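You operate a simulated robot arm through the tools that you are given. There is no shell and no other tool. Be economical: measure what you need, move in short steps, check, and stop when the job is done.

You are at the controls of a simulated robot arm. One attempt, no reset.

Task
Wipe the orange place mat, set the orange mug on it and pour milk to 100 ML.
Fine: damp dishcloth and milk jug back where they were; nothing spilt. Set down upright: orange mug, cream milk jug.

It is judged by the outcome, as a careful person would: the job done as asked, and still so three seconds after it is handed in. It fails if anything else is knocked over, pushed out of place, dropped, spilled or broken.

Robot
A 7-joint arm with a two-finger parallel gripper, fixed in place. Base frame: the origin is at the foot of the arm, x ahead of it, y to its left, z up; the work surface is at about z = 75. Lengths are in cm, angles in rad, forces in N, time in s.
With the tool pointing down near the work surface it reaches from about 34 to 78 cm from the base axis. Its first joint turns from -2.897 to 2.897 rad. Payload 3.91 kg.
The TCP is the grasp point between the finger pads, 3 cm short of the fingertips. In the tool frame z runs along the fingers and y along their closing line. The gripper opens to 11 cm. The fingers are 2 cm wide and 1 cm thick; the gripper's body (4.8 by 11.2 cm) begins 5.5 cm behind the TCP.
Orientation is that of the tool frame in the base frame, as [roll, pitch, yaw] about the fixed x, y, z axes, in that order (R = Rz(yaw) Ry(pitch) Rx(roll)). With the fingers straight down and closing along the base's y, the tool's x points along the base's -x, its y along +y and its z along -z.

Tools
- The arm moves only by the tool servo_tool. Its argument "plan" is a list of rows, each a list of 3 entries, a list of its own where there are three numbers: the shift along the base's x, y, z in mm, then the turn, a rotation vector about the base's x, y, z in rad, then the finger opening in mm, from 0 to 110. In form: [[[dx, dy, dz], [wx, wy, wz], gripper], ...]. A call has 1 to 10 rows; each row shifts and turns the commanded pose from where the row before left it. Rows are played at 5 a second. More than 5 cm and 0.15 rad between two rows, or a gripper value outside its range, and nothing of the call is played. Where a pose cannot be reached the arm comes as near as it can. A force on the tool above 40 N (or 10 N above the force at the start of the call, whichever is more), or a blocked arm, ends the call early, and 0.2 s more pass. The fingers move at their own pace (about 15.3 cm/s each) and stop on an object; they squeeze with about 21 N. The grip force told is the motor's: it shows also when the fingers shut on nothing. Time passes only in rows, and 0.2 s behind the last, so rows that do not move let the fingers close. It gives the time, the measured TCP pose, the force on the tool (base axes), the opening and the grip force at its end, in the units of the frame above (readings bear some noise), with the torque about the TCP (base axes, N m) and any sound that the robot's microphone picked up, and new pictures: "pictures" is both (left out), scene, wrist or none.
- Cameras (640 x 400 px; columns grow to the right, rows downward): "scene" is fixed at [4.92, 50.06, 133.75]; the picture's right is [0.41, -0.91, 0.00], its down [-0.85, -0.38, -0.36] and it looks along [0.33, 0.15, -0.93] (base axes); focal length 214 px, centre (320, 200). "wrist" rides on the gripper at [7.7, 0.7, -11.5] in the tool frame; the picture's right is [-0.09, 1.00, 0.00], its down [-0.80, -0.07, -0.59] and it looks along [-0.59, -0.05, 0.80] (tool axes); focal length 270 px, centre (320, 200). There is no depth. A picture from a camera that has moved, and an enlarged one, comes with that camera's place and axes in the base frame and with its lens.
- raise_lower(by): slides the trunk up (or, below 0, down) by that many cm; the arm rides with it, the base frame stays. It gives what a move gives, with no picture.
- inspect(camera, box): a new picture of the part [left, top, right, bottom] of that camera's present view, enlarged. No time passes.
- sign_off(): hands the job in; it is judged then, once.

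Work in short steps. Places have to be worked out from the pictures, the camera data and where the tool is seen: move nearer, look again, correct. Check each grasp and each placing, and mend what went wrong. You have 120 turns and 200 pictures in all, those below and enlarged ones among them. Open the gripper and draw the arm clear of the work before you hand the job in, unless the task says otherwise; then end with one line.

The tools are called after "Request:" as a command line: name --argument value ..., lists and objects as JSON in quotes. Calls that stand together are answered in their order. servo_tool: Moves the arm, as the interface text tells. Its arguments: {"type":"object","properties":{"plan":{"type":"array"},"pictures":{"type":"string","enum":["both","scene","wrist","none"]}},"required":["plan"]} The other tools are called the same way: raise_lower (by) slides the trunk up or down; inspect (camera, box) takes an enlarged picture of a part of a camera's view; sign_off () hands the job in.

At the start:

```text
clock: 0.0
tcp_pos: [31.78, 43.52, 117.22]
tcp_rot: [3.141, -0.001, -3.141]
force: [-0.2, -0.4, -0.9]
ft_torque: [0.0, 0.0, -0.01]
grip_width: 11.01
finger_force: 0.0
trunk travel left (down, up): [-50.0, 11.0]
```

scene: 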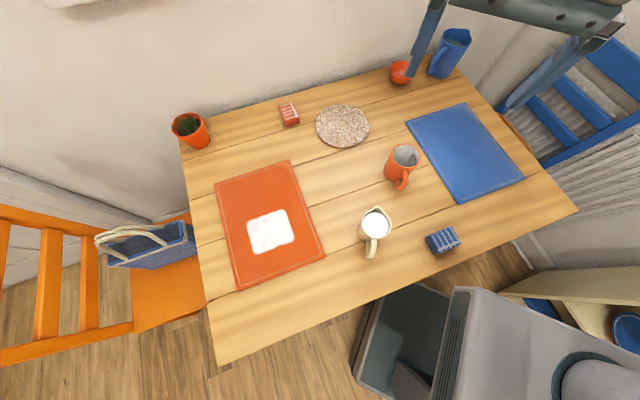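
wrist: 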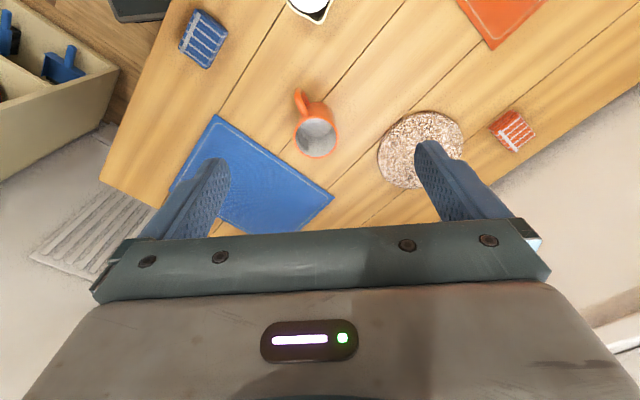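

First I look closely at the items on the table: the mat, the white patch on it, the jug and the mug.

Request:
inspect --camera "scene" --box '[200, 150, 340, 300]'

Request:
inspect --camera "scene" --box '[340, 130, 480, 270]'

Request:
inspect --camera "scene" --box '[90, 90, 310, 280]'

```text
2.67 times, centred on (270, 225) of scene
camera zoom: at [4.92, 50.06, 133.75], right [0.41, -0.91, 0.0], down [-0.85, -0.38, -0.36], along [0.33, 0.15, -0.93], focal length 572 px, centre (453, 133)
```

zoom: 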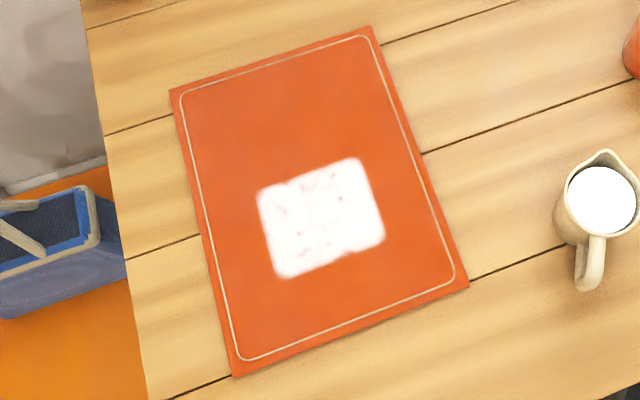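

```text
2.86 times, centred on (410, 200) of scene
camera zoom: at [4.92, 50.06, 133.75], right [0.41, -0.91, 0.0], down [-0.85, -0.38, -0.36], along [0.33, 0.15, -0.93], focal length 613 px, centre (63, 200)
```

zoom: 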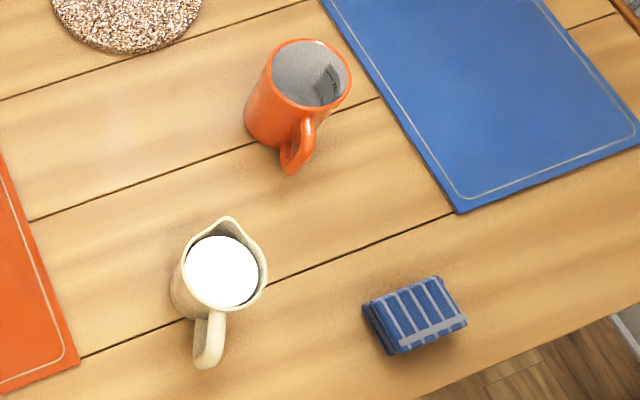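

```text
2.11 times, centred on (200, 185) of scene
camera zoom: at [4.92, 50.06, 133.75], right [0.41, -0.91, 0.0], down [-0.85, -0.38, -0.36], along [0.33, 0.15, -0.93], focal length 452 px, centre (573, 232)
```

zoom: 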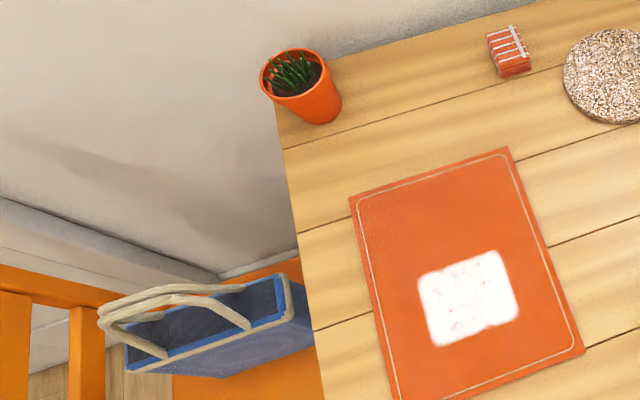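

The white patch looks like a stain on the mat. There are two folded cloths, one blue and one red, so I enlarge both to see which is damp, and the mug's interior for a scale.

Request:
inspect --camera "scene" --box '[420, 222, 465, 258]'

Request:
inspect --camera "scene" --box '[268, 98, 313, 134]'

Request:
inspect --camera "scene" --box '[378, 138, 428, 194]'

Request:
inspect --camera "wrist" --box '[160, 0, 560, 200]'

```text
11.11 times, centred on (442, 240) of scene
camera zoom: at [4.92, 50.06, 133.75], right [0.41, -0.91, 0.0], down [-0.85, -0.38, -0.36], along [0.33, 0.15, -0.93], focal length 2383 px, centre (-1041, -244)
```

zoom: 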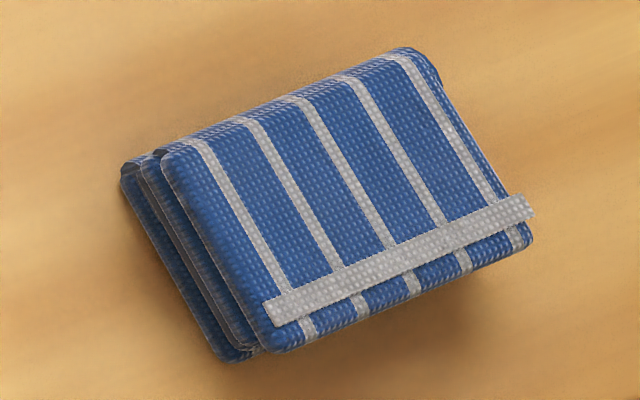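

```text
11.11 times, centred on (290, 116) of scene
camera zoom: at [4.92, 50.06, 133.75], right [0.41, -0.91, 0.0], down [-0.85, -0.38, -0.36], along [0.33, 0.15, -0.93], focal length 2383 px, centre (648, 1133)
```

zoom: 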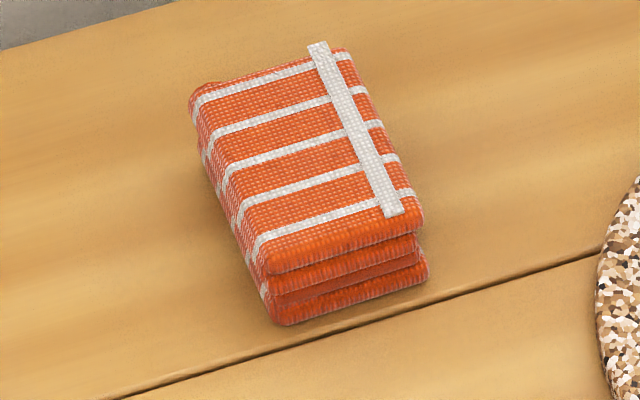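

```text
7.14 times, centred on (403, 166) of scene
camera zoom: at [4.92, 50.06, 133.75], right [0.41, -0.91, 0.0], down [-0.85, -0.38, -0.36], along [0.33, 0.15, -0.93], focal length 1532 px, centre (-273, 443)
```

zoom: 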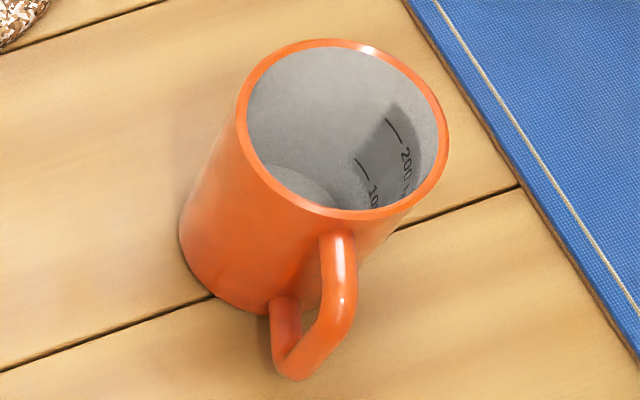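

```text
1.60 times, centred on (360, 100) of wrist
camera zoom: at [24.15, 44.24, 128.6], right [0.09, 1.0, 0.0], down [0.8, -0.07, 0.59], along [0.59, -0.05, -0.8], focal length 432 px, centre (256, 360)
```

zoom: 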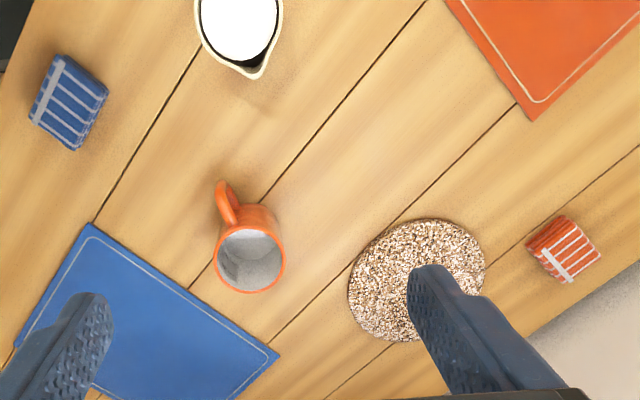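

The blue cloth has greyed stripes and looks damp, and it lies within reach at about (28, 25). The red one, at about (49, 81), is out of reach. I move above the blue cloth, turning the fingers onto the table's 45° axis, to look closer.

Request:
servo_tool --plan '[[[-6, -31, -30], [0, 0, 0.13], 110], [[-6, -31, -30], [0, 0, 0.13], 110], [[-6, -31, -30], [0, 0, 0.13], 110], [[-6, -31, -30], [0, 0, 0.13], 110], [[-6, -31, -30], [0, 0, 0.13], 110], [[-6, -31, -30], [0, 0, 0.13], 110]]'

```text
clock: 1.4
tcp_pos: [28.3, 24.81, 99.17]
tcp_rot: [3.141, 0.001, -2.359]
force: [-0.3, -0.2, -0.2]
ft_torque: [0.02, 0.02, 0.01]
grip_width: 11.0
finger_force: 0.0
trunk travel left (down, up): [-50.0, 11.0]
camera wrist: at [22.34, 19.88, 110.53], right [-0.64, 0.77, 0.0], down [0.62, 0.51, 0.59], along [0.46, 0.38, -0.8], focal length 270 px, centre (320, 200)
```

scene: 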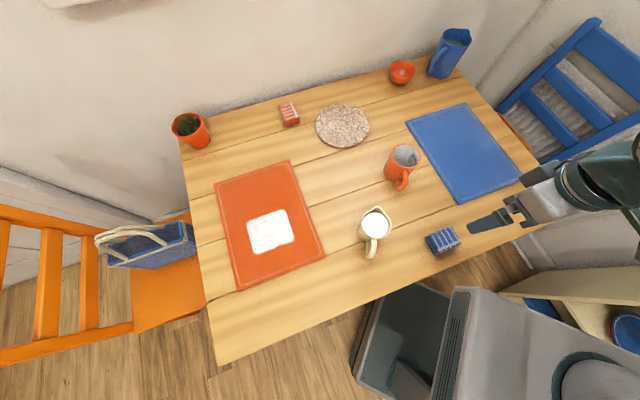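
wrist: 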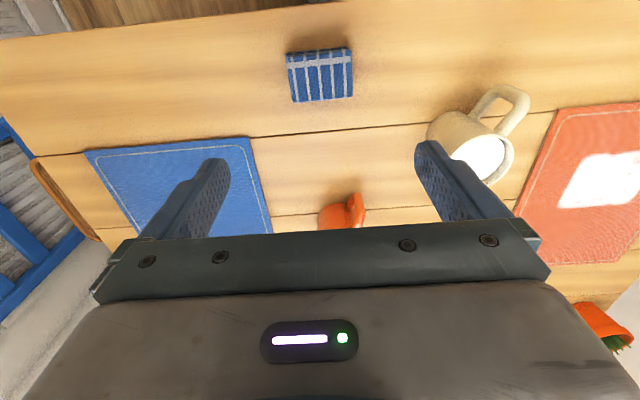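

The wrist view puts the cloth at about (27.7, 24.3), which agrees with the scene camera. I enlarge it to look for dampness.

Request:
inspect --camera "wrist" --box '[270, 35, 370, 110]'

```text
5.33 times, centred on (320, 72) of wrist
camera zoom: at [22.34, 19.88, 110.53], right [-0.64, 0.77, 0.0], down [0.62, 0.51, 0.59], along [0.46, 0.38, -0.8], focal length 1442 px, centre (320, 880)
```

zoom: 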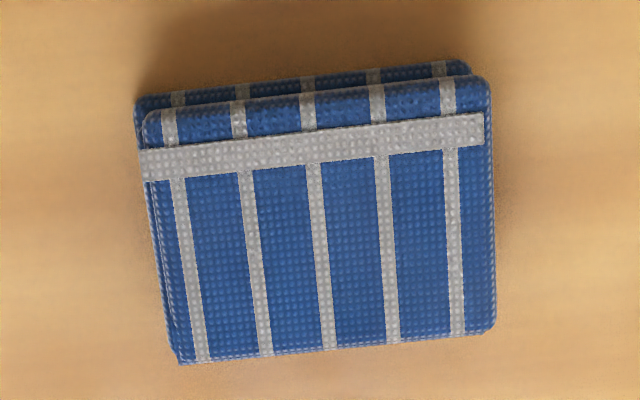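

The stripes are grey and glistening, so this is the damp cloth. I descend to z≈82 with the fingers open and check.

Request:
servo_tool --plan '[[[-6, -5, -30], [0, 0, 0], 110], [[0, 0, -47], [0, 0, 0], 110], [[0, 0, -47], [0, 0, 0], 110], [[0, 0, -47], [0, 0, 0], 110]]'

```text
clock: 2.4
tcp_pos: [27.74, 24.57, 82.02]
tcp_rot: [-3.141, 0.0, -2.361]
force: [-0.2, 0.3, 0.6]
ft_torque: [-0.02, -0.02, 0.03]
grip_width: 11.02
finger_force: 0.1
trunk travel left (down, up): [-50.0, 11.0]
camera wrist: at [21.74, 19.6, 93.37], right [-0.64, 0.77, 0.0], down [0.62, 0.51, 0.59], along [0.46, 0.38, -0.8], focal length 270 px, centre (320, 200)
```

scene: 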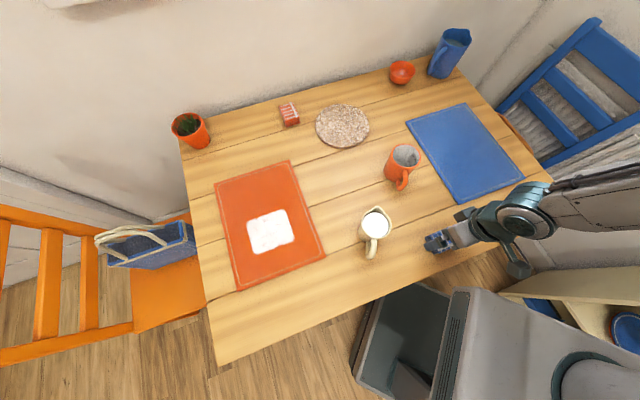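
wrist: 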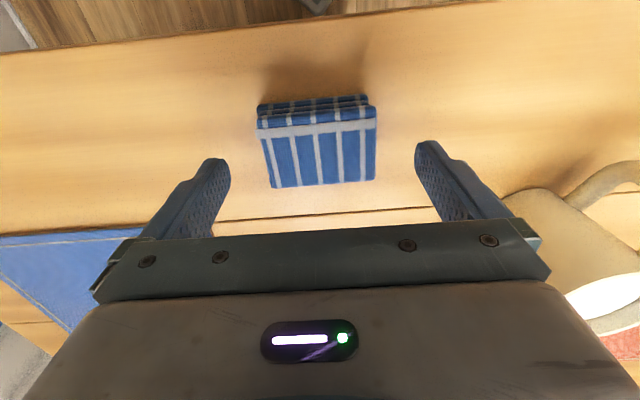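

The cloth is centred between the fingers, about 7.4 cm wide. I descend so the fingertips end just above the table, then close.

Request:
servo_tool --plan '[[[1, 1, -18], [0, 0, 0], 110], [[0, 0, -18], [0, 0, 0], 110], [[0, 0, 0], [0, 0, 0], 60], [[0, 0, 0], [0, 0, 0], 40], [[0, 0, 0], [0, 0, 0], 40]]' --pictures "wrist"

```text
clock: 3.6
tcp_pos: [27.65, 24.69, 78.44]
tcp_rot: [3.141, -0.001, -2.361]
force: [-0.2, -0.2, 0.1]
ft_torque: [0.03, 0.0, -0.05]
grip_width: 7.33
finger_force: 20.8
trunk travel left (down, up): [-50.0, 11.0]
camera wrist: at [21.8, 19.68, 89.85], right [-0.64, 0.77, 0.0], down [0.62, 0.51, 0.59], along [0.46, 0.38, -0.8], focal length 270 px, centre (320, 200)
```

wrist: 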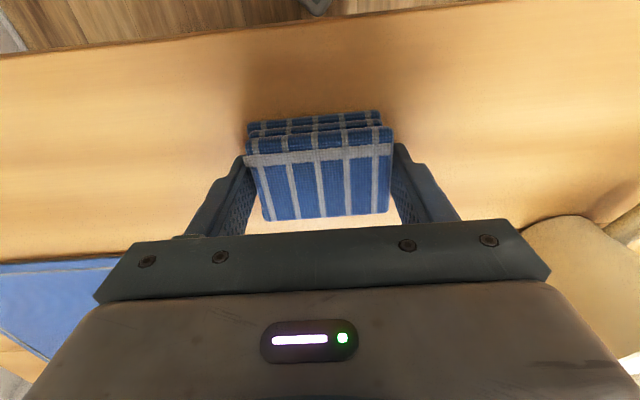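

The cloth is held at an opening of 7.3 cm. I lift it and carry it over to the stain.

Request:
servo_tool --plan '[[[0, 0, 45], [0, 0, 0], 40], [[0, 0, 48], [0, 0, 0], 40], [[0, 0, 48], [0, 0, 0], 40], [[0, 0, 48], [0, 0, 0], 40]]'

Request:
servo_tool --plan '[[[-16, 43, 0], [0, 0, 0], 40], [[-16, 43, 0], [0, 0, 0], 40], [[-16, 43, 0], [0, 0, 0], 40], [[-16, 43, 0], [0, 0, 0], 40], [[-16, 43, 0], [0, 0, 0], 40], [[-16, 43, 0], [0, 0, 0], 40], [[-16, 43, 0], [0, 0, 0], 40], [[-16, 43, 0], [0, 0, 0], 40], [[-16, 43, 0], [0, 0, 0], 40], [[-14, 43, 0], [0, 0, 0], 40]]'

```text
clock: 4.6
tcp_pos: [27.69, 24.61, 97.48]
tcp_rot: [-3.141, 0.0, -2.362]
force: [-0.5, -0.7, 0.1]
ft_torque: [-0.03, -0.03, -0.02]
grip_width: 3.98
finger_force: 0.0
trunk travel left (down, up): [-50.0, 11.0]
camera wrist: at [21.66, 19.61, 108.88], right [-0.64, 0.77, 0.0], down [0.62, 0.51, 0.59], along [0.46, 0.38, -0.8], focal length 270 px, centre (320, 200)
```

scene: 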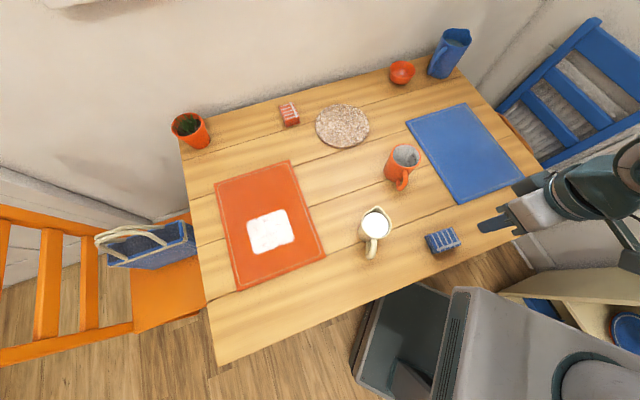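
wrist: 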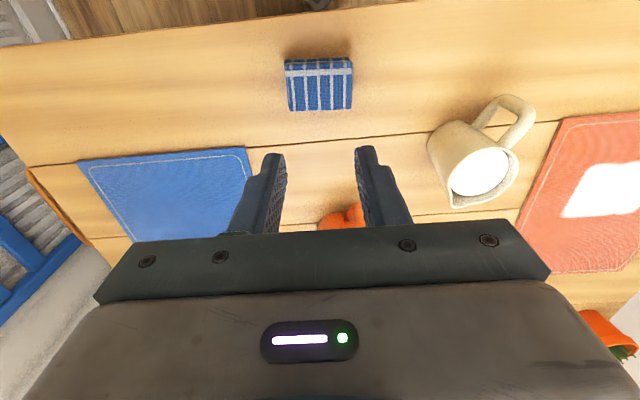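

```text
clock: 6.8
tcp_pos: [11.8, 67.76, 97.3]
tcp_rot: [-3.138, -0.005, -2.361]
force: [-0.1, 0.6, -0.2]
ft_torque: [-0.02, -0.01, 0.01]
grip_width: 4.0
finger_force: 0.1
trunk travel left (down, up): [-50.0, 11.0]
camera wrist: at [5.88, 62.87, 108.71], right [-0.64, 0.77, 0.0], down [0.62, 0.52, 0.59], along [0.46, 0.38, -0.81], focal length 270 px, centre (320, 200)
```

scene: 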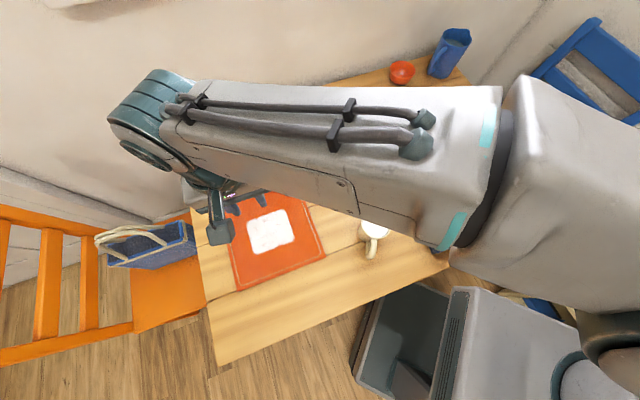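
wrist: 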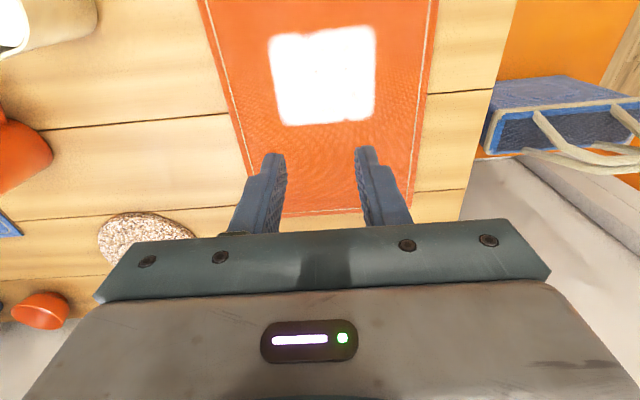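

The fingers are shut and empty: the cloth slipped out on the lift and stayed on the table. I go back to grip it lower and lift more slowly.

Request:
servo_tool --plan '[[[16, -43, 0], [0, 0, 0], 110], [[16, -43, 0], [0, 0, 0], 110], [[16, -43, 0], [0, 0, 0], 110], [[16, -43, 0], [0, 0, 0], 110], [[16, -43, 0], [0, 0, 0], 110], [[16, -43, 0], [0, 0, 0], 110], [[16, -43, 0], [0, 0, 0], 110], [[16, -43, 0], [0, 0, 0], 110], [[16, -43, 0], [0, 0, 0], 110], [[14, -43, 0], [0, 0, 0], 110]]' --pictures "none"

Request:
servo_tool --plan '[[[0, 0, -47], [0, 0, 0], 110], [[0, 0, -47], [0, 0, 0], 110], [[0, 0, -47], [0, 0, 0], 110], [[0, 0, 0], [0, 0, 0], 110]]'

```text
clock: 9.0
tcp_pos: [27.82, 24.48, 97.43]
tcp_rot: [3.14, -0.002, -2.361]
force: [-0.5, -0.8, 0.0]
ft_torque: [-0.02, -0.01, 0.01]
grip_width: 10.98
finger_force: 0.0
trunk travel left (down, up): [-50.0, 11.0]
```

```text
clock: 10.0
tcp_pos: [27.6, 24.52, 83.21]
tcp_rot: [-3.141, 0.0, -2.363]
force: [-0.4, 0.0, -0.1]
ft_torque: [0.0, -0.02, -0.02]
grip_width: 11.03
finger_force: 0.1
trunk travel left (down, up): [-50.0, 11.0]
camera wrist: at [21.68, 19.62, 94.59], right [-0.64, 0.77, 0.0], down [0.62, 0.51, 0.59], along [0.46, 0.38, -0.8], focal length 270 px, centre (320, 200)
```

scene: 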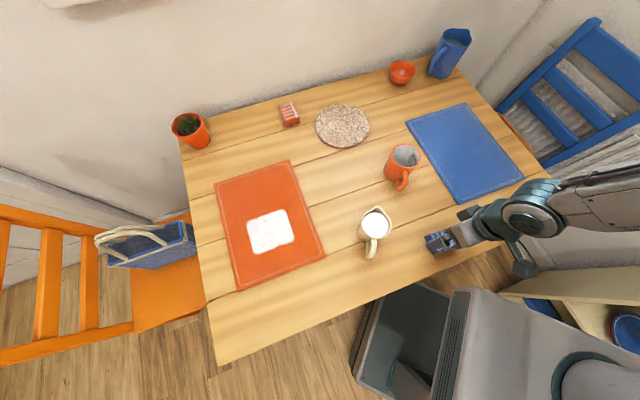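
wrist: 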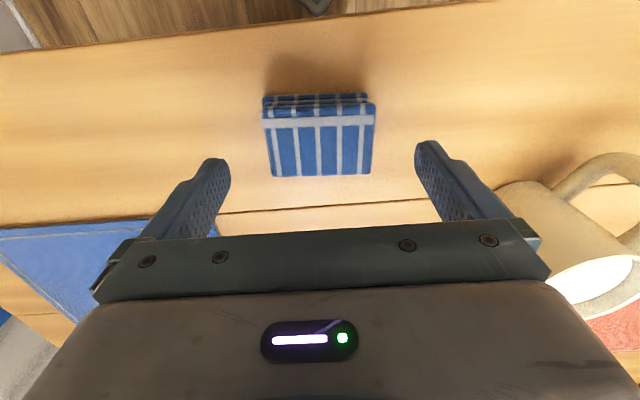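

The cloth is still in place. I go down to about z=78, close with a longer settle, then lift slowly.

Request:
servo_tool --plan '[[[1, 1, -30], [0, 0, 0], 110], [[0, 0, -22], [0, 0, 0], 110], [[0, 0, 0], [0, 0, 0], 80], [[0, 0, 0], [0, 0, 0], 50], [[0, 0, 0], [0, 0, 0], 30], [[0, 0, 0], [0, 0, 0], 30], [[0, 0, 4], [0, 0, 0], 30], [[0, 0, 6], [0, 0, 0], 30]]'

```text
clock: 11.8
tcp_pos: [27.72, 24.67, 78.96]
tcp_rot: [3.141, -0.002, -2.361]
force: [0.1, 0.2, -0.5]
ft_torque: [0.0, -0.03, 0.02]
grip_width: 7.41
finger_force: 21.0
trunk travel left (down, up): [-50.0, 11.0]
camera wrist: at [21.82, 19.69, 90.43], right [-0.64, 0.77, 0.0], down [0.62, 0.51, 0.59], along [0.46, 0.38, -0.8], focal length 270 px, centre (320, 200)
```

scene: 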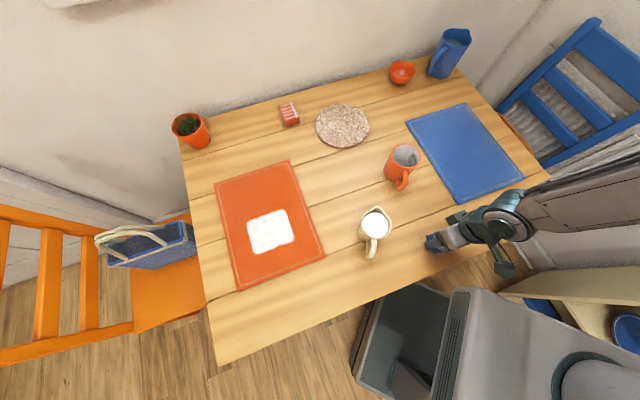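
wrist: 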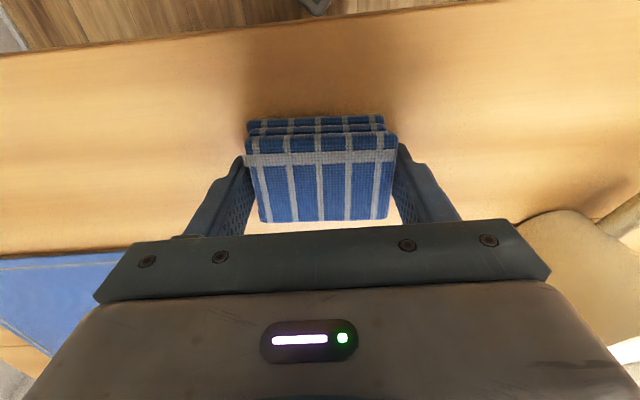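

Still gripped at 7.4 cm with a slight load showing. I keep lifting slowly and check.

Request:
servo_tool --plan '[[[0, 0, 5], [0, 0, 0], 30], [[0, 0, 10], [0, 0, 0], 30], [[0, 0, 10], [0, 0, 0], 30], [[0, 0, 10], [0, 0, 0], 30], [[0, 0, 15], [0, 0, 0], 30]]' --pictures "wrist"

```text
clock: 13.0
tcp_pos: [27.86, 24.65, 84.11]
tcp_rot: [-3.141, -0.001, -2.362]
force: [0.2, 0.3, -1.4]
ft_torque: [0.01, -0.03, 0.0]
grip_width: 7.39
finger_force: 20.9
trunk travel left (down, up): [-50.0, 11.0]
camera wrist: at [21.87, 19.68, 95.5], right [-0.64, 0.77, 0.0], down [0.62, 0.51, 0.59], along [0.46, 0.38, -0.8], focal length 270 px, centre (320, 200)
```

wrist: 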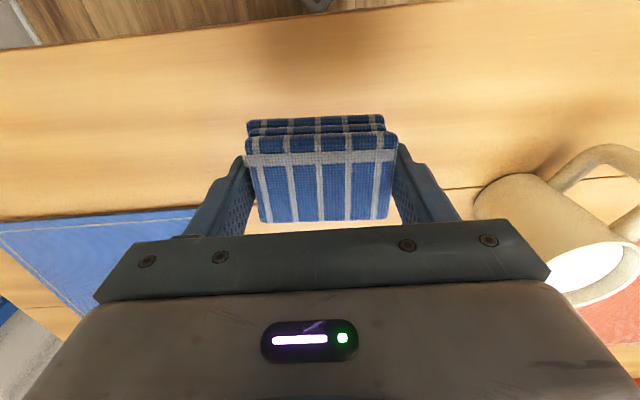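

Lifted and held. I raise it further and carry it gently above the jug's height.

Request:
servo_tool --plan '[[[0, 0, 20], [0, 0, 0], 30], [[0, 0, 25], [0, 0, 0], 30], [[0, 0, 25], [0, 0, 0], 30], [[0, 0, 25], [0, 0, 0], 30], [[0, 0, 25], [0, 0, 0], 30], [[-8, 21, 10], [0, 0, 0], 30], [[-8, 22, 0], [0, 0, 0], 30], [[-8, 22, 0], [0, 0, 0], 30], [[-8, 22, 0], [0, 0, 0], 30], [[-8, 22, 0], [0, 0, 0], 30]]' --pictures "none"

Request:
servo_tool --plan '[[[-9, 24, 0], [0, 0, 0], 30], [[-9, 25, 0], [0, 0, 0], 30], [[-9, 25, 0], [0, 0, 0], 30], [[-9, 25, 0], [0, 0, 0], 30], [[-9, 25, 0], [0, 0, 0], 30], [[-9, 25, 0], [0, 0, 0], 30], [[-10, 27, 0], [0, 0, 0], 30], [[-10, 27, 0], [0, 0, 0], 30], [[-10, 27, 0], [0, 0, 0], 30], [[-9, 25, 0], [0, 0, 0], 30]]'

```text
clock: 15.2
tcp_pos: [23.85, 35.6, 97.15]
tcp_rot: [-3.141, 0.001, -2.362]
force: [0.4, -0.3, -0.8]
ft_torque: [0.01, 0.02, 0.0]
grip_width: 7.39
finger_force: 20.8
trunk travel left (down, up): [-50.0, 11.0]
```

```text
clock: 17.4
tcp_pos: [14.54, 61.0, 97.03]
tcp_rot: [3.14, 0.0, -2.361]
force: [0.1, -0.9, -1.0]
ft_torque: [0.04, 0.01, -0.03]
grip_width: 7.37
finger_force: 21.1
trunk travel left (down, up): [-50.0, 11.0]
camera wrist: at [8.61, 56.13, 108.47], right [-0.64, 0.77, 0.0], down [0.62, 0.51, 0.59], along [0.46, 0.38, -0.8], focal length 270 px, centre (320, 200)
```

scene: 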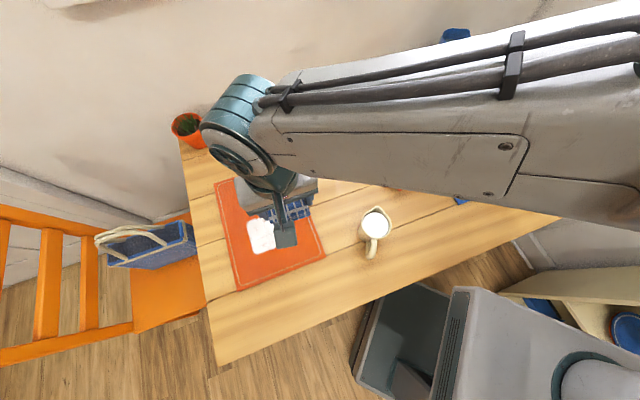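
wrist: 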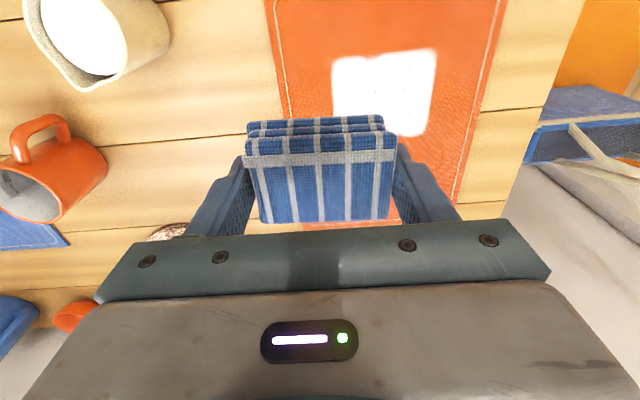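

The cloth is above the mat and the stain's centre is about (11.3, 67.8). I move to the stain's near edge and descend to just above the mat.

Request:
servo_tool --plan '[[[-22, 11, -20], [0, 0, 0], 30], [[-22, 11, -30], [0, 0, 0], 30], [[-22, 11, -30], [0, 0, 0], 30], [[0, 0, -30], [0, 0, 0], 30], [[0, 0, -30], [0, 0, 0], 30], [[0, 0, -25], [0, 0, 0], 30], [[0, 0, -10], [0, 0, 0], 30]]'

```text
clock: 19.0
tcp_pos: [8.0, 64.43, 79.52]
tcp_rot: [-3.141, -0.001, -2.362]
force: [0.1, 0.0, -0.6]
ft_torque: [0.0, -0.02, 0.01]
grip_width: 7.37
finger_force: 20.7
trunk travel left (down, up): [-50.0, 11.0]
camera wrist: at [2.0, 59.45, 90.95], right [-0.64, 0.77, 0.0], down [0.62, 0.51, 0.59], along [0.46, 0.38, -0.8], focal length 270 px, centre (320, 200)
```

scene: 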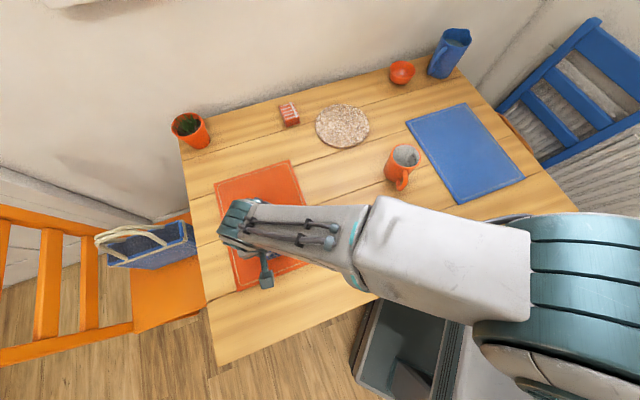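
wrist: 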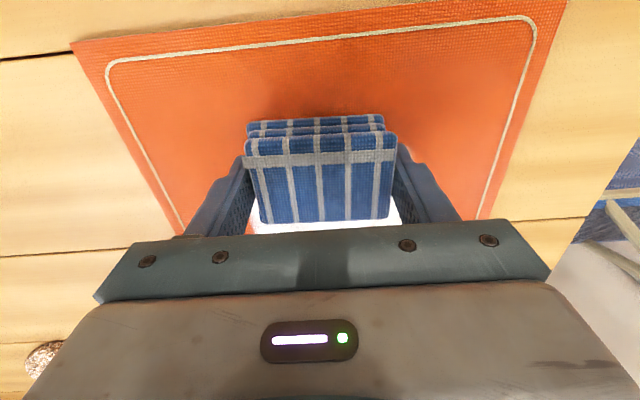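

I lower in small steps until contact shows in the force.

Request:
servo_tool --plan '[[[0, 0, -5], [0, 0, 0], 30], [[0, 0, -3], [0, 0, 0], 30], [[0, 0, -2], [0, 0, 0], 30], [[0, 0, -2], [0, 0, 0], 30]]' --pictures "none"

```text
clock: 20.0
tcp_pos: [7.99, 64.39, 78.57]
tcp_rot: [3.141, 0.002, -2.361]
force: [-0.8, -1.1, 12.7]
ft_torque: [-0.47, -0.36, -0.02]
grip_width: 7.36
finger_force: 21.4
trunk travel left (down, up): [-50.0, 11.0]
```

Contact is at 12.7 N with TCP z≈78.6. I ease off 1 mm and make the first stroke outward across the stain.

Request:
servo_tool --plan '[[[0, 0, 1], [0, 0, 0], 30], [[8, 8, 0], [0, 0, 0], 30], [[10, 10, 0], [0, 0, 0], 30], [[12, 12, 0], [0, 0, 0], 30], [[12, 12, 0], [0, 0, 0], 30], [[12, 12, 0], [0, 0, 0], 30], [[12, 12, 0], [0, 0, 0], 30], [[10, 10, 0], [0, 0, 0], 30]]'

```text
clock: 21.8
tcp_pos: [15.5, 71.84, 78.54]
tcp_rot: [3.141, 0.001, -2.363]
force: [-6.6, -6.1, 17.5]
ft_torque: [-0.6, -0.11, -0.53]
grip_width: 7.37
finger_force: 20.9
trunk travel left (down, up): [-50.0, 11.0]
camera wrist: at [9.55, 66.87, 90.01], right [-0.64, 0.77, 0.0], down [0.62, 0.51, 0.6], along [0.46, 0.38, -0.8], focal length 270 px, centre (320, 200)
```

scene: 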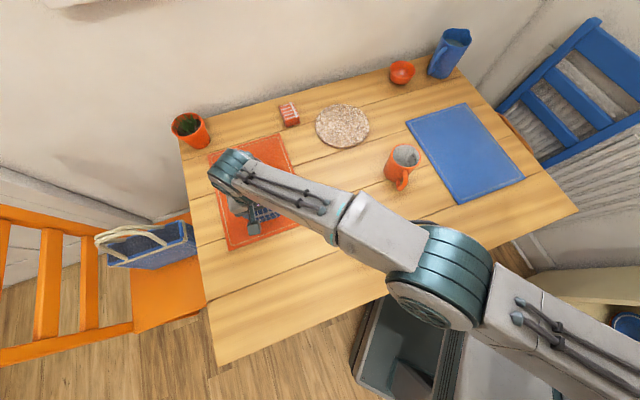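
wrist: 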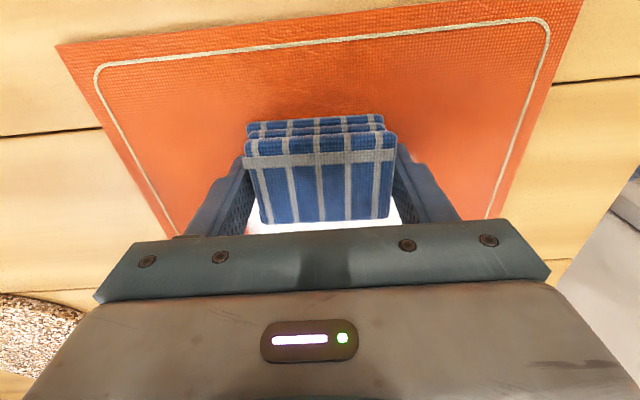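

The mat stuck to the cloth and was dragged about 10 cm outward. I drag it straight back with the same contact, then will wipe with less pressure.

Request:
servo_tool --plan '[[[-8, -8, 0], [0, 0, 0], 30], [[-10, -10, 0], [0, 0, 0], 30], [[-12, -12, 0], [0, 0, 0], 30], [[-12, -12, 0], [0, 0, 0], 30], [[-12, -12, 0], [0, 0, 0], 30], [[-12, -12, 0], [0, 0, 0], 30], [[-10, -10, 0], [0, 0, 0], 30]]'

```text
clock: 23.4
tcp_pos: [8.0, 64.26, 78.65]
tcp_rot: [3.139, 0.0, -2.361]
force: [4.6, 3.9, 17.3]
ft_torque: [-0.22, -0.54, 0.14]
grip_width: 7.36
finger_force: 20.4
trunk travel left (down, up): [-50.0, 11.0]
camera wrist: at [1.98, 59.37, 90.02], right [-0.64, 0.77, 0.0], down [0.62, 0.51, 0.59], along [0.46, 0.38, -0.8], focal length 270 px, centre (320, 200)
```

scene: 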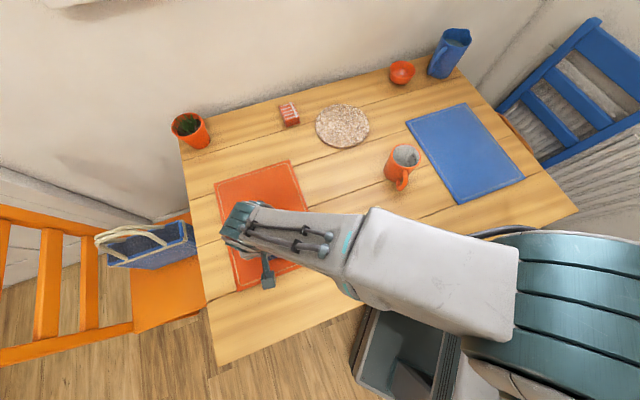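
wrist: 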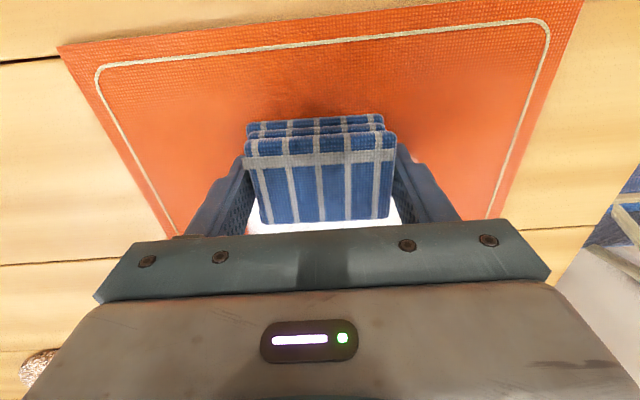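

The mat is back on its original outline. I ease up in small steps to find a very light contact.

Request:
servo_tool --plan '[[[0, 0, 1.5], [0, 0, 0], 30], [[0, 0, 0], [0, 0, 0], 30]]' --pictures "none"

Request:
servo_tool --plan '[[[0, 0, 1], [0, 0, 0], 30], [[0, 0, 0], [0, 0, 0], 30]]' --pictures "none"

```text
clock: 24.0
tcp_pos: [7.87, 64.29, 78.47]
tcp_rot: [-3.14, 0.0, -2.362]
force: [4.0, 3.5, 9.2]
ft_torque: [0.23, -0.09, -0.08]
grip_width: 7.37
finger_force: 21.3
trunk travel left (down, up): [-50.0, 11.0]
```

```text
clock: 24.6
tcp_pos: [7.85, 64.34, 78.6]
tcp_rot: [-3.141, -0.003, -2.362]
force: [-0.2, 0.0, -0.9]
ft_torque: [-0.02, -0.01, 0.03]
grip_width: 7.33
finger_force: 21.2
trunk travel left (down, up): [-50.0, 11.0]
```

Now it is free. I lower 0.5 mm for about 1–3 N.

Request:
servo_tool --plan '[[[0, 0, -0.5], [0, 0, 0], 30], [[0, 0, 0], [0, 0, 0], 30]]' --pictures "none"

```text
clock: 25.2
tcp_pos: [8.04, 64.41, 78.66]
tcp_rot: [3.141, 0.0, -2.361]
force: [-0.3, 0.4, -0.1]
ft_torque: [0.0, 0.01, -0.01]
grip_width: 7.35
finger_force: 20.8
trunk travel left (down, up): [-50.0, 11.0]
```

The contact is about 0.7 N. I make a light stroke outward and see whether the mat stays.

Request:
servo_tool --plan '[[[8, 8, 0], [0, 0, 0], 30], [[10, 10, 0], [0, 0, 0], 30], [[12, 12, 0], [0, 0, 0], 30], [[12, 12, 0], [0, 0, 0], 30], [[12, 12, 0], [0, 0, 0], 30], [[12, 12, 0], [0, 0, 0], 30], [[10, 10, 0], [0, 0, 0], 30]]'

```text
clock: 26.8
tcp_pos: [15.53, 72.12, 78.48]
tcp_rot: [3.141, 0.002, -2.362]
force: [0.3, 0.5, -0.1]
ft_torque: [-0.03, -0.02, -0.01]
grip_width: 7.36
finger_force: 21.0
trunk travel left (down, up): [-50.0, 11.0]
camera wrist: at [9.61, 67.01, 90.04], right [-0.64, 0.77, 0.0], down [0.62, 0.51, 0.59], along [0.46, 0.38, -0.8], focal length 270 px, centre (320, 200)
```

scene: 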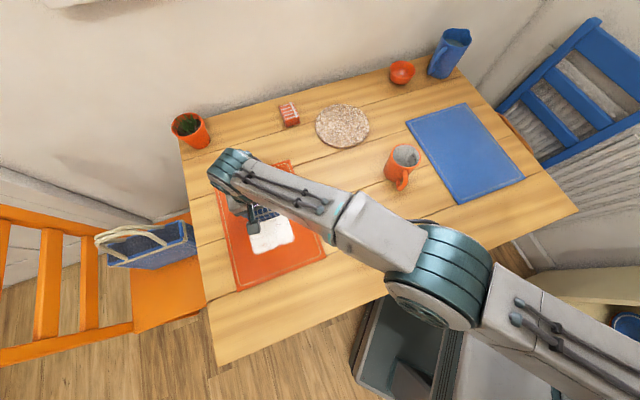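
wrist: 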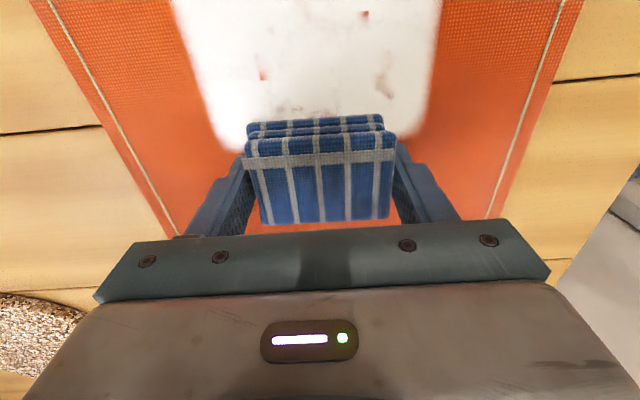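

The mat stayed but the stain did not change, so I press slightly harder and stroke back.

Request:
servo_tool --plan '[[[0, 0, -0.6], [0, 0, 0], 30], [[0, 0, 0], [0, 0, 0], 30]]' --pictures "none"

Request:
servo_tool --plan '[[[-8, -8, 0], [0, 0, 0], 30], [[-8, -8, 0], [0, 0, 0], 30], [[-8, -8, 0], [0, 0, 0], 30], [[-8, -8, 0], [0, 0, 0], 30]]'

```text
clock: 27.4
tcp_pos: [15.5, 72.0, 78.53]
tcp_rot: [-3.141, -0.001, -2.362]
force: [0.6, -1.6, 1.4]
ft_torque: [-0.06, -0.08, 0.03]
grip_width: 7.34
finger_force: 21.4
trunk travel left (down, up): [-50.0, 11.0]
```

```text
clock: 28.4
tcp_pos: [12.24, 68.63, 78.65]
tcp_rot: [3.141, 0.0, -2.363]
force: [0.7, -0.4, 3.7]
ft_torque: [-0.03, -0.06, 0.04]
grip_width: 7.33
finger_force: 20.6
trunk travel left (down, up): [-50.0, 11.0]
camera wrist: at [6.38, 63.79, 90.03], right [-0.64, 0.77, 0.0], down [0.62, 0.51, 0.59], along [0.46, 0.38, -0.8], focal length 270 px, centre (320, 200)
```

scene: 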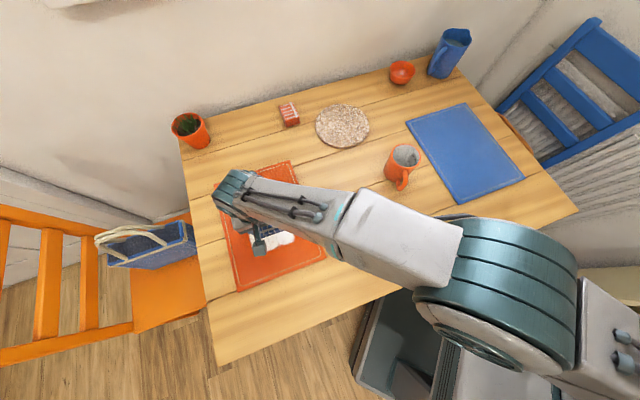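
wrist: 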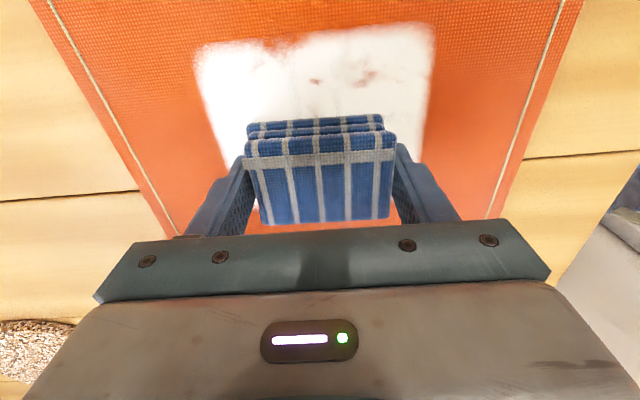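

The contact is about 4 N and the mat seems to stay. I finish the stroke toward the near edge and look.

Request:
servo_tool --plan '[[[-8, -8, 0], [0, 0, 0], 30], [[-8, -8, 0], [0, 0, 0], 30], [[-8, -8, 0], [0, 0, 0], 30], [[-8, -8, 0], [0, 0, 0], 30], [[-8, -8, 0], [0, 0, 0], 30], [[-8, -8, 0], [0, 0, 0], 30], [[-8, -8, 0], [0, 0, 0], 30]]'

```text
clock: 30.0
tcp_pos: [6.76, 63.24, 78.57]
tcp_rot: [-3.141, 0.001, -2.361]
force: [2.6, 0.7, 8.3]
ft_torque: [-0.19, -0.3, 0.22]
grip_width: 7.34
finger_force: 20.7
trunk travel left (down, up): [-50.0, 11.0]
camera wrist: at [0.79, 58.21, 90.02], right [-0.64, 0.77, 0.0], down [0.62, 0.51, 0.59], along [0.46, 0.38, -0.8], focal length 270 px, centre (320, 200)
```

scene: 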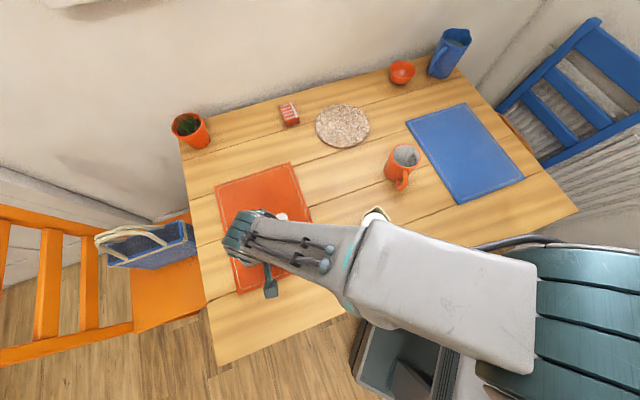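
wrist: 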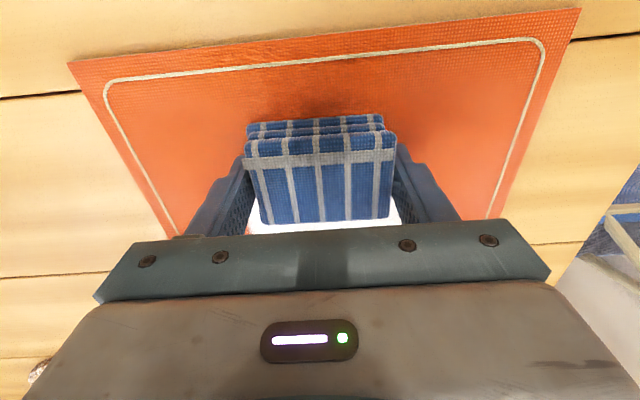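

The force crept up to 8 N near the end and the mat slid by a few mm. I lift slightly and move outward to see the stain.

Request:
servo_tool --plan '[[[0, 0, 5], [0, 0, 0], 30], [[0, 0, 25], [0, 0, 0], 30], [[15, 15, 20], [0, 0, 0], 30], [[25, 25, 0], [0, 0, 0], 30], [[25, 25, 0], [0, 0, 0], 30], [[25, 25, 0], [0, 0, 0], 30]]'

```text
clock: 31.4
tcp_pos: [15.77, 72.23, 83.58]
tcp_rot: [-3.141, -0.001, -2.362]
force: [-0.2, 0.7, 0.1]
ft_torque: [-0.04, 0.01, -0.02]
grip_width: 7.33
finger_force: 20.9
trunk travel left (down, up): [-50.0, 11.0]
camera wrist: at [9.8, 67.31, 94.94], right [-0.64, 0.77, 0.0], down [0.62, 0.51, 0.59], along [0.46, 0.38, -0.81], focal length 270 px, centre (320, 200)
```

scene: 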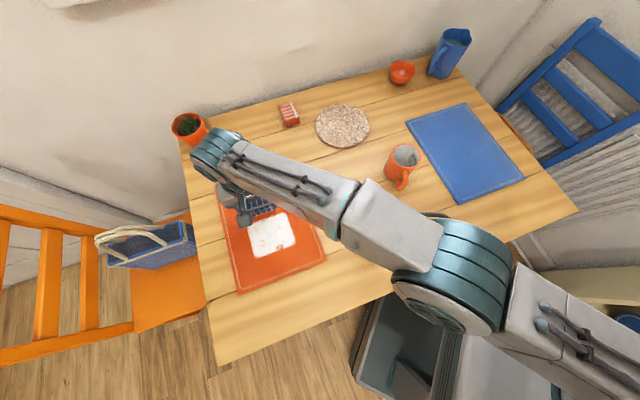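
wrist: 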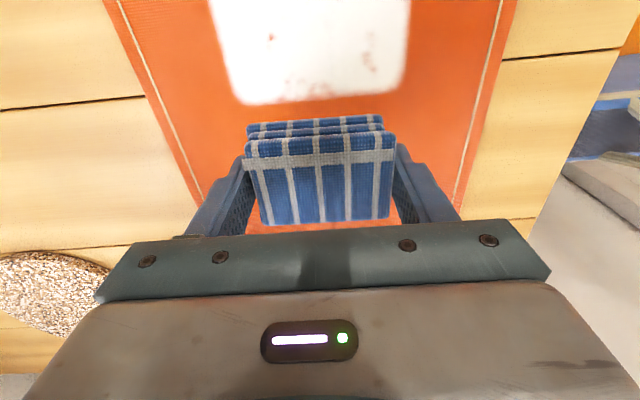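

I enlarge the stain to see whether the stroke cleaned anything.

Request:
inspect --camera "wrist" --box '[190, 0, 430, 120]'

Request:
inspect --camera "scene" --box '[200, 150, 340, 300]'

```text
2.67 times, centred on (310, 60) of wrist
camera zoom: at [9.8, 67.31, 94.94], right [-0.64, 0.77, 0.0], down [0.62, 0.51, 0.59], along [0.46, 0.38, -0.81], focal length 721 px, centre (347, 573)
```

zoom: 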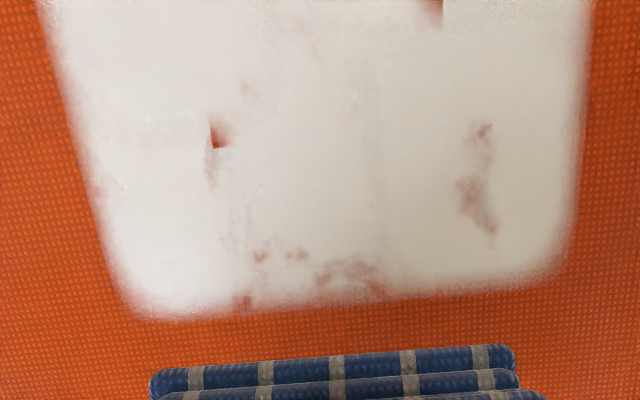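

```text
2.67 times, centred on (270, 225) of scene
camera zoom: at [4.92, 50.06, 133.75], right [0.41, -0.91, 0.0], down [-0.85, -0.38, -0.36], along [0.33, 0.15, -0.93], focal length 572 px, centre (453, 133)
```

zoom: 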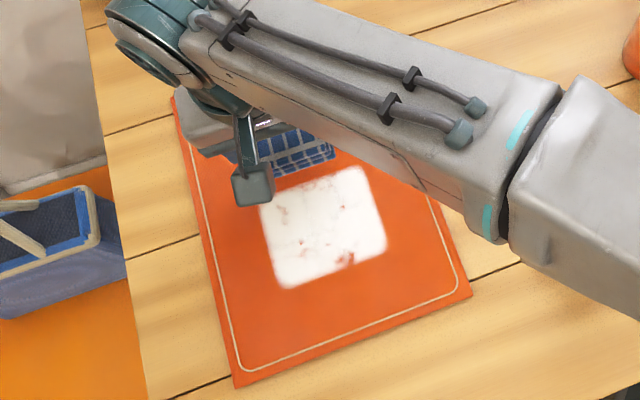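

There are faint signs of cleaning, so sliding with moderate pressure works gradually. I lower onto one lane, offset along the mat's width, and set a gentle contact.

Request:
servo_tool --plan '[[[-16, 16, -15], [0, 0, 0], 30], [[0, 0, -20], [0, 0, 0], 30], [[0, 0, -13], [0, 0, 0], 30], [[0, 0, -2], [0, 0, 0], 30], [[0, 0, -0.3], [0, 0, 0], 30]]' --pictures "none"

```text
clock: 32.6
tcp_pos: [13.98, 72.68, 78.57]
tcp_rot: [-3.141, 0.001, -2.362]
force: [-0.1, 1.1, 1.8]
ft_torque: [0.07, -0.01, 0.02]
grip_width: 7.34
finger_force: 21.3
out of reach, approached as far as the arm can: row 1
trunk travel left (down, up): [-50.0, 11.0]
```

Light contact holds at about 2.5 N. I stroke inward with a slight upward bias to keep the force even.

Request:
servo_tool --plan '[[[-7, -7, -0.2], [0, 0, 0], 30], [[-9, -9, 0], [0, 0, 0], 30], [[-9, -9, 0], [0, 0, 0], 30], [[-9, -9, 0.1], [0, 0, 0], 30], [[-9, -9, 0.1], [0, 0, 0], 30], [[-9, -9, 0.1], [0, 0, 0], 30]]' --pictures "scene"

```text
clock: 34.0
tcp_pos: [8.79, 67.44, 78.54]
tcp_rot: [-3.142, 0.0, -2.362]
force: [-0.9, -0.8, 3.2]
ft_torque: [0.1, 0.02, -0.01]
grip_width: 7.37
finger_force: 21.6
trunk travel left (down, up): [-50.0, 11.0]
```

scene: 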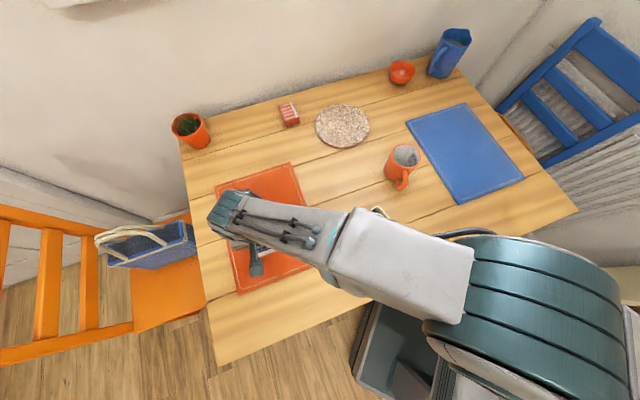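

The force is steady at about 3–4 N and the mat is still. I continue with back-and-forth strokes at this height.

Request:
servo_tool --plan '[[[-9, -9, 0.1], [0, 0, 0], 30], [[-9, -9, 0.1], [0, 0, 0], 30], [[-9, -9, 0.1], [0, 0, 0], 30], [[9, 9, 0], [0, 0, 0], 30], [[12, 12, 0], [0, 0, 0], 30], [[12, 12, 0], [0, 0, 0], 30], [[12, 12, 0], [0, 0, 0], 30], [[12, 12, -0.1], [0, 0, 0], 30], [[12, 12, -0.2], [0, 0, 0], 30]]'

```text
clock: 36.0
tcp_pos: [12.96, 71.6, 78.68]
tcp_rot: [3.141, 0.001, -2.362]
force: [0.3, -0.5, 0.0]
ft_torque: [-0.01, 0.03, -0.01]
grip_width: 7.31
finger_force: 21.2
trunk travel left (down, up): [-50.0, 11.0]
camera wrist: at [7.08, 66.72, 90.06], right [-0.64, 0.77, 0.0], down [0.62, 0.51, 0.59], along [0.46, 0.38, -0.8], focal length 270 px, centre (320, 200)
```

scene: 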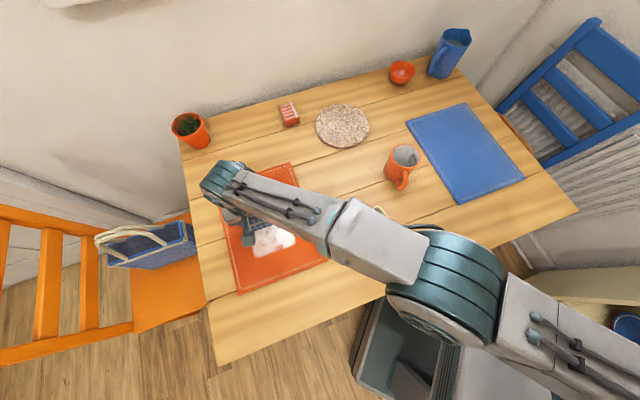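
wrist: 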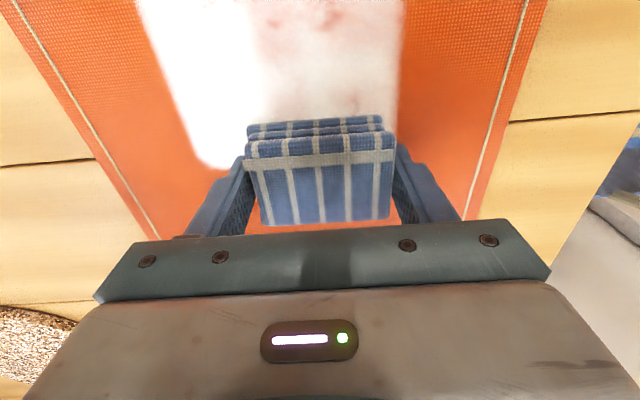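

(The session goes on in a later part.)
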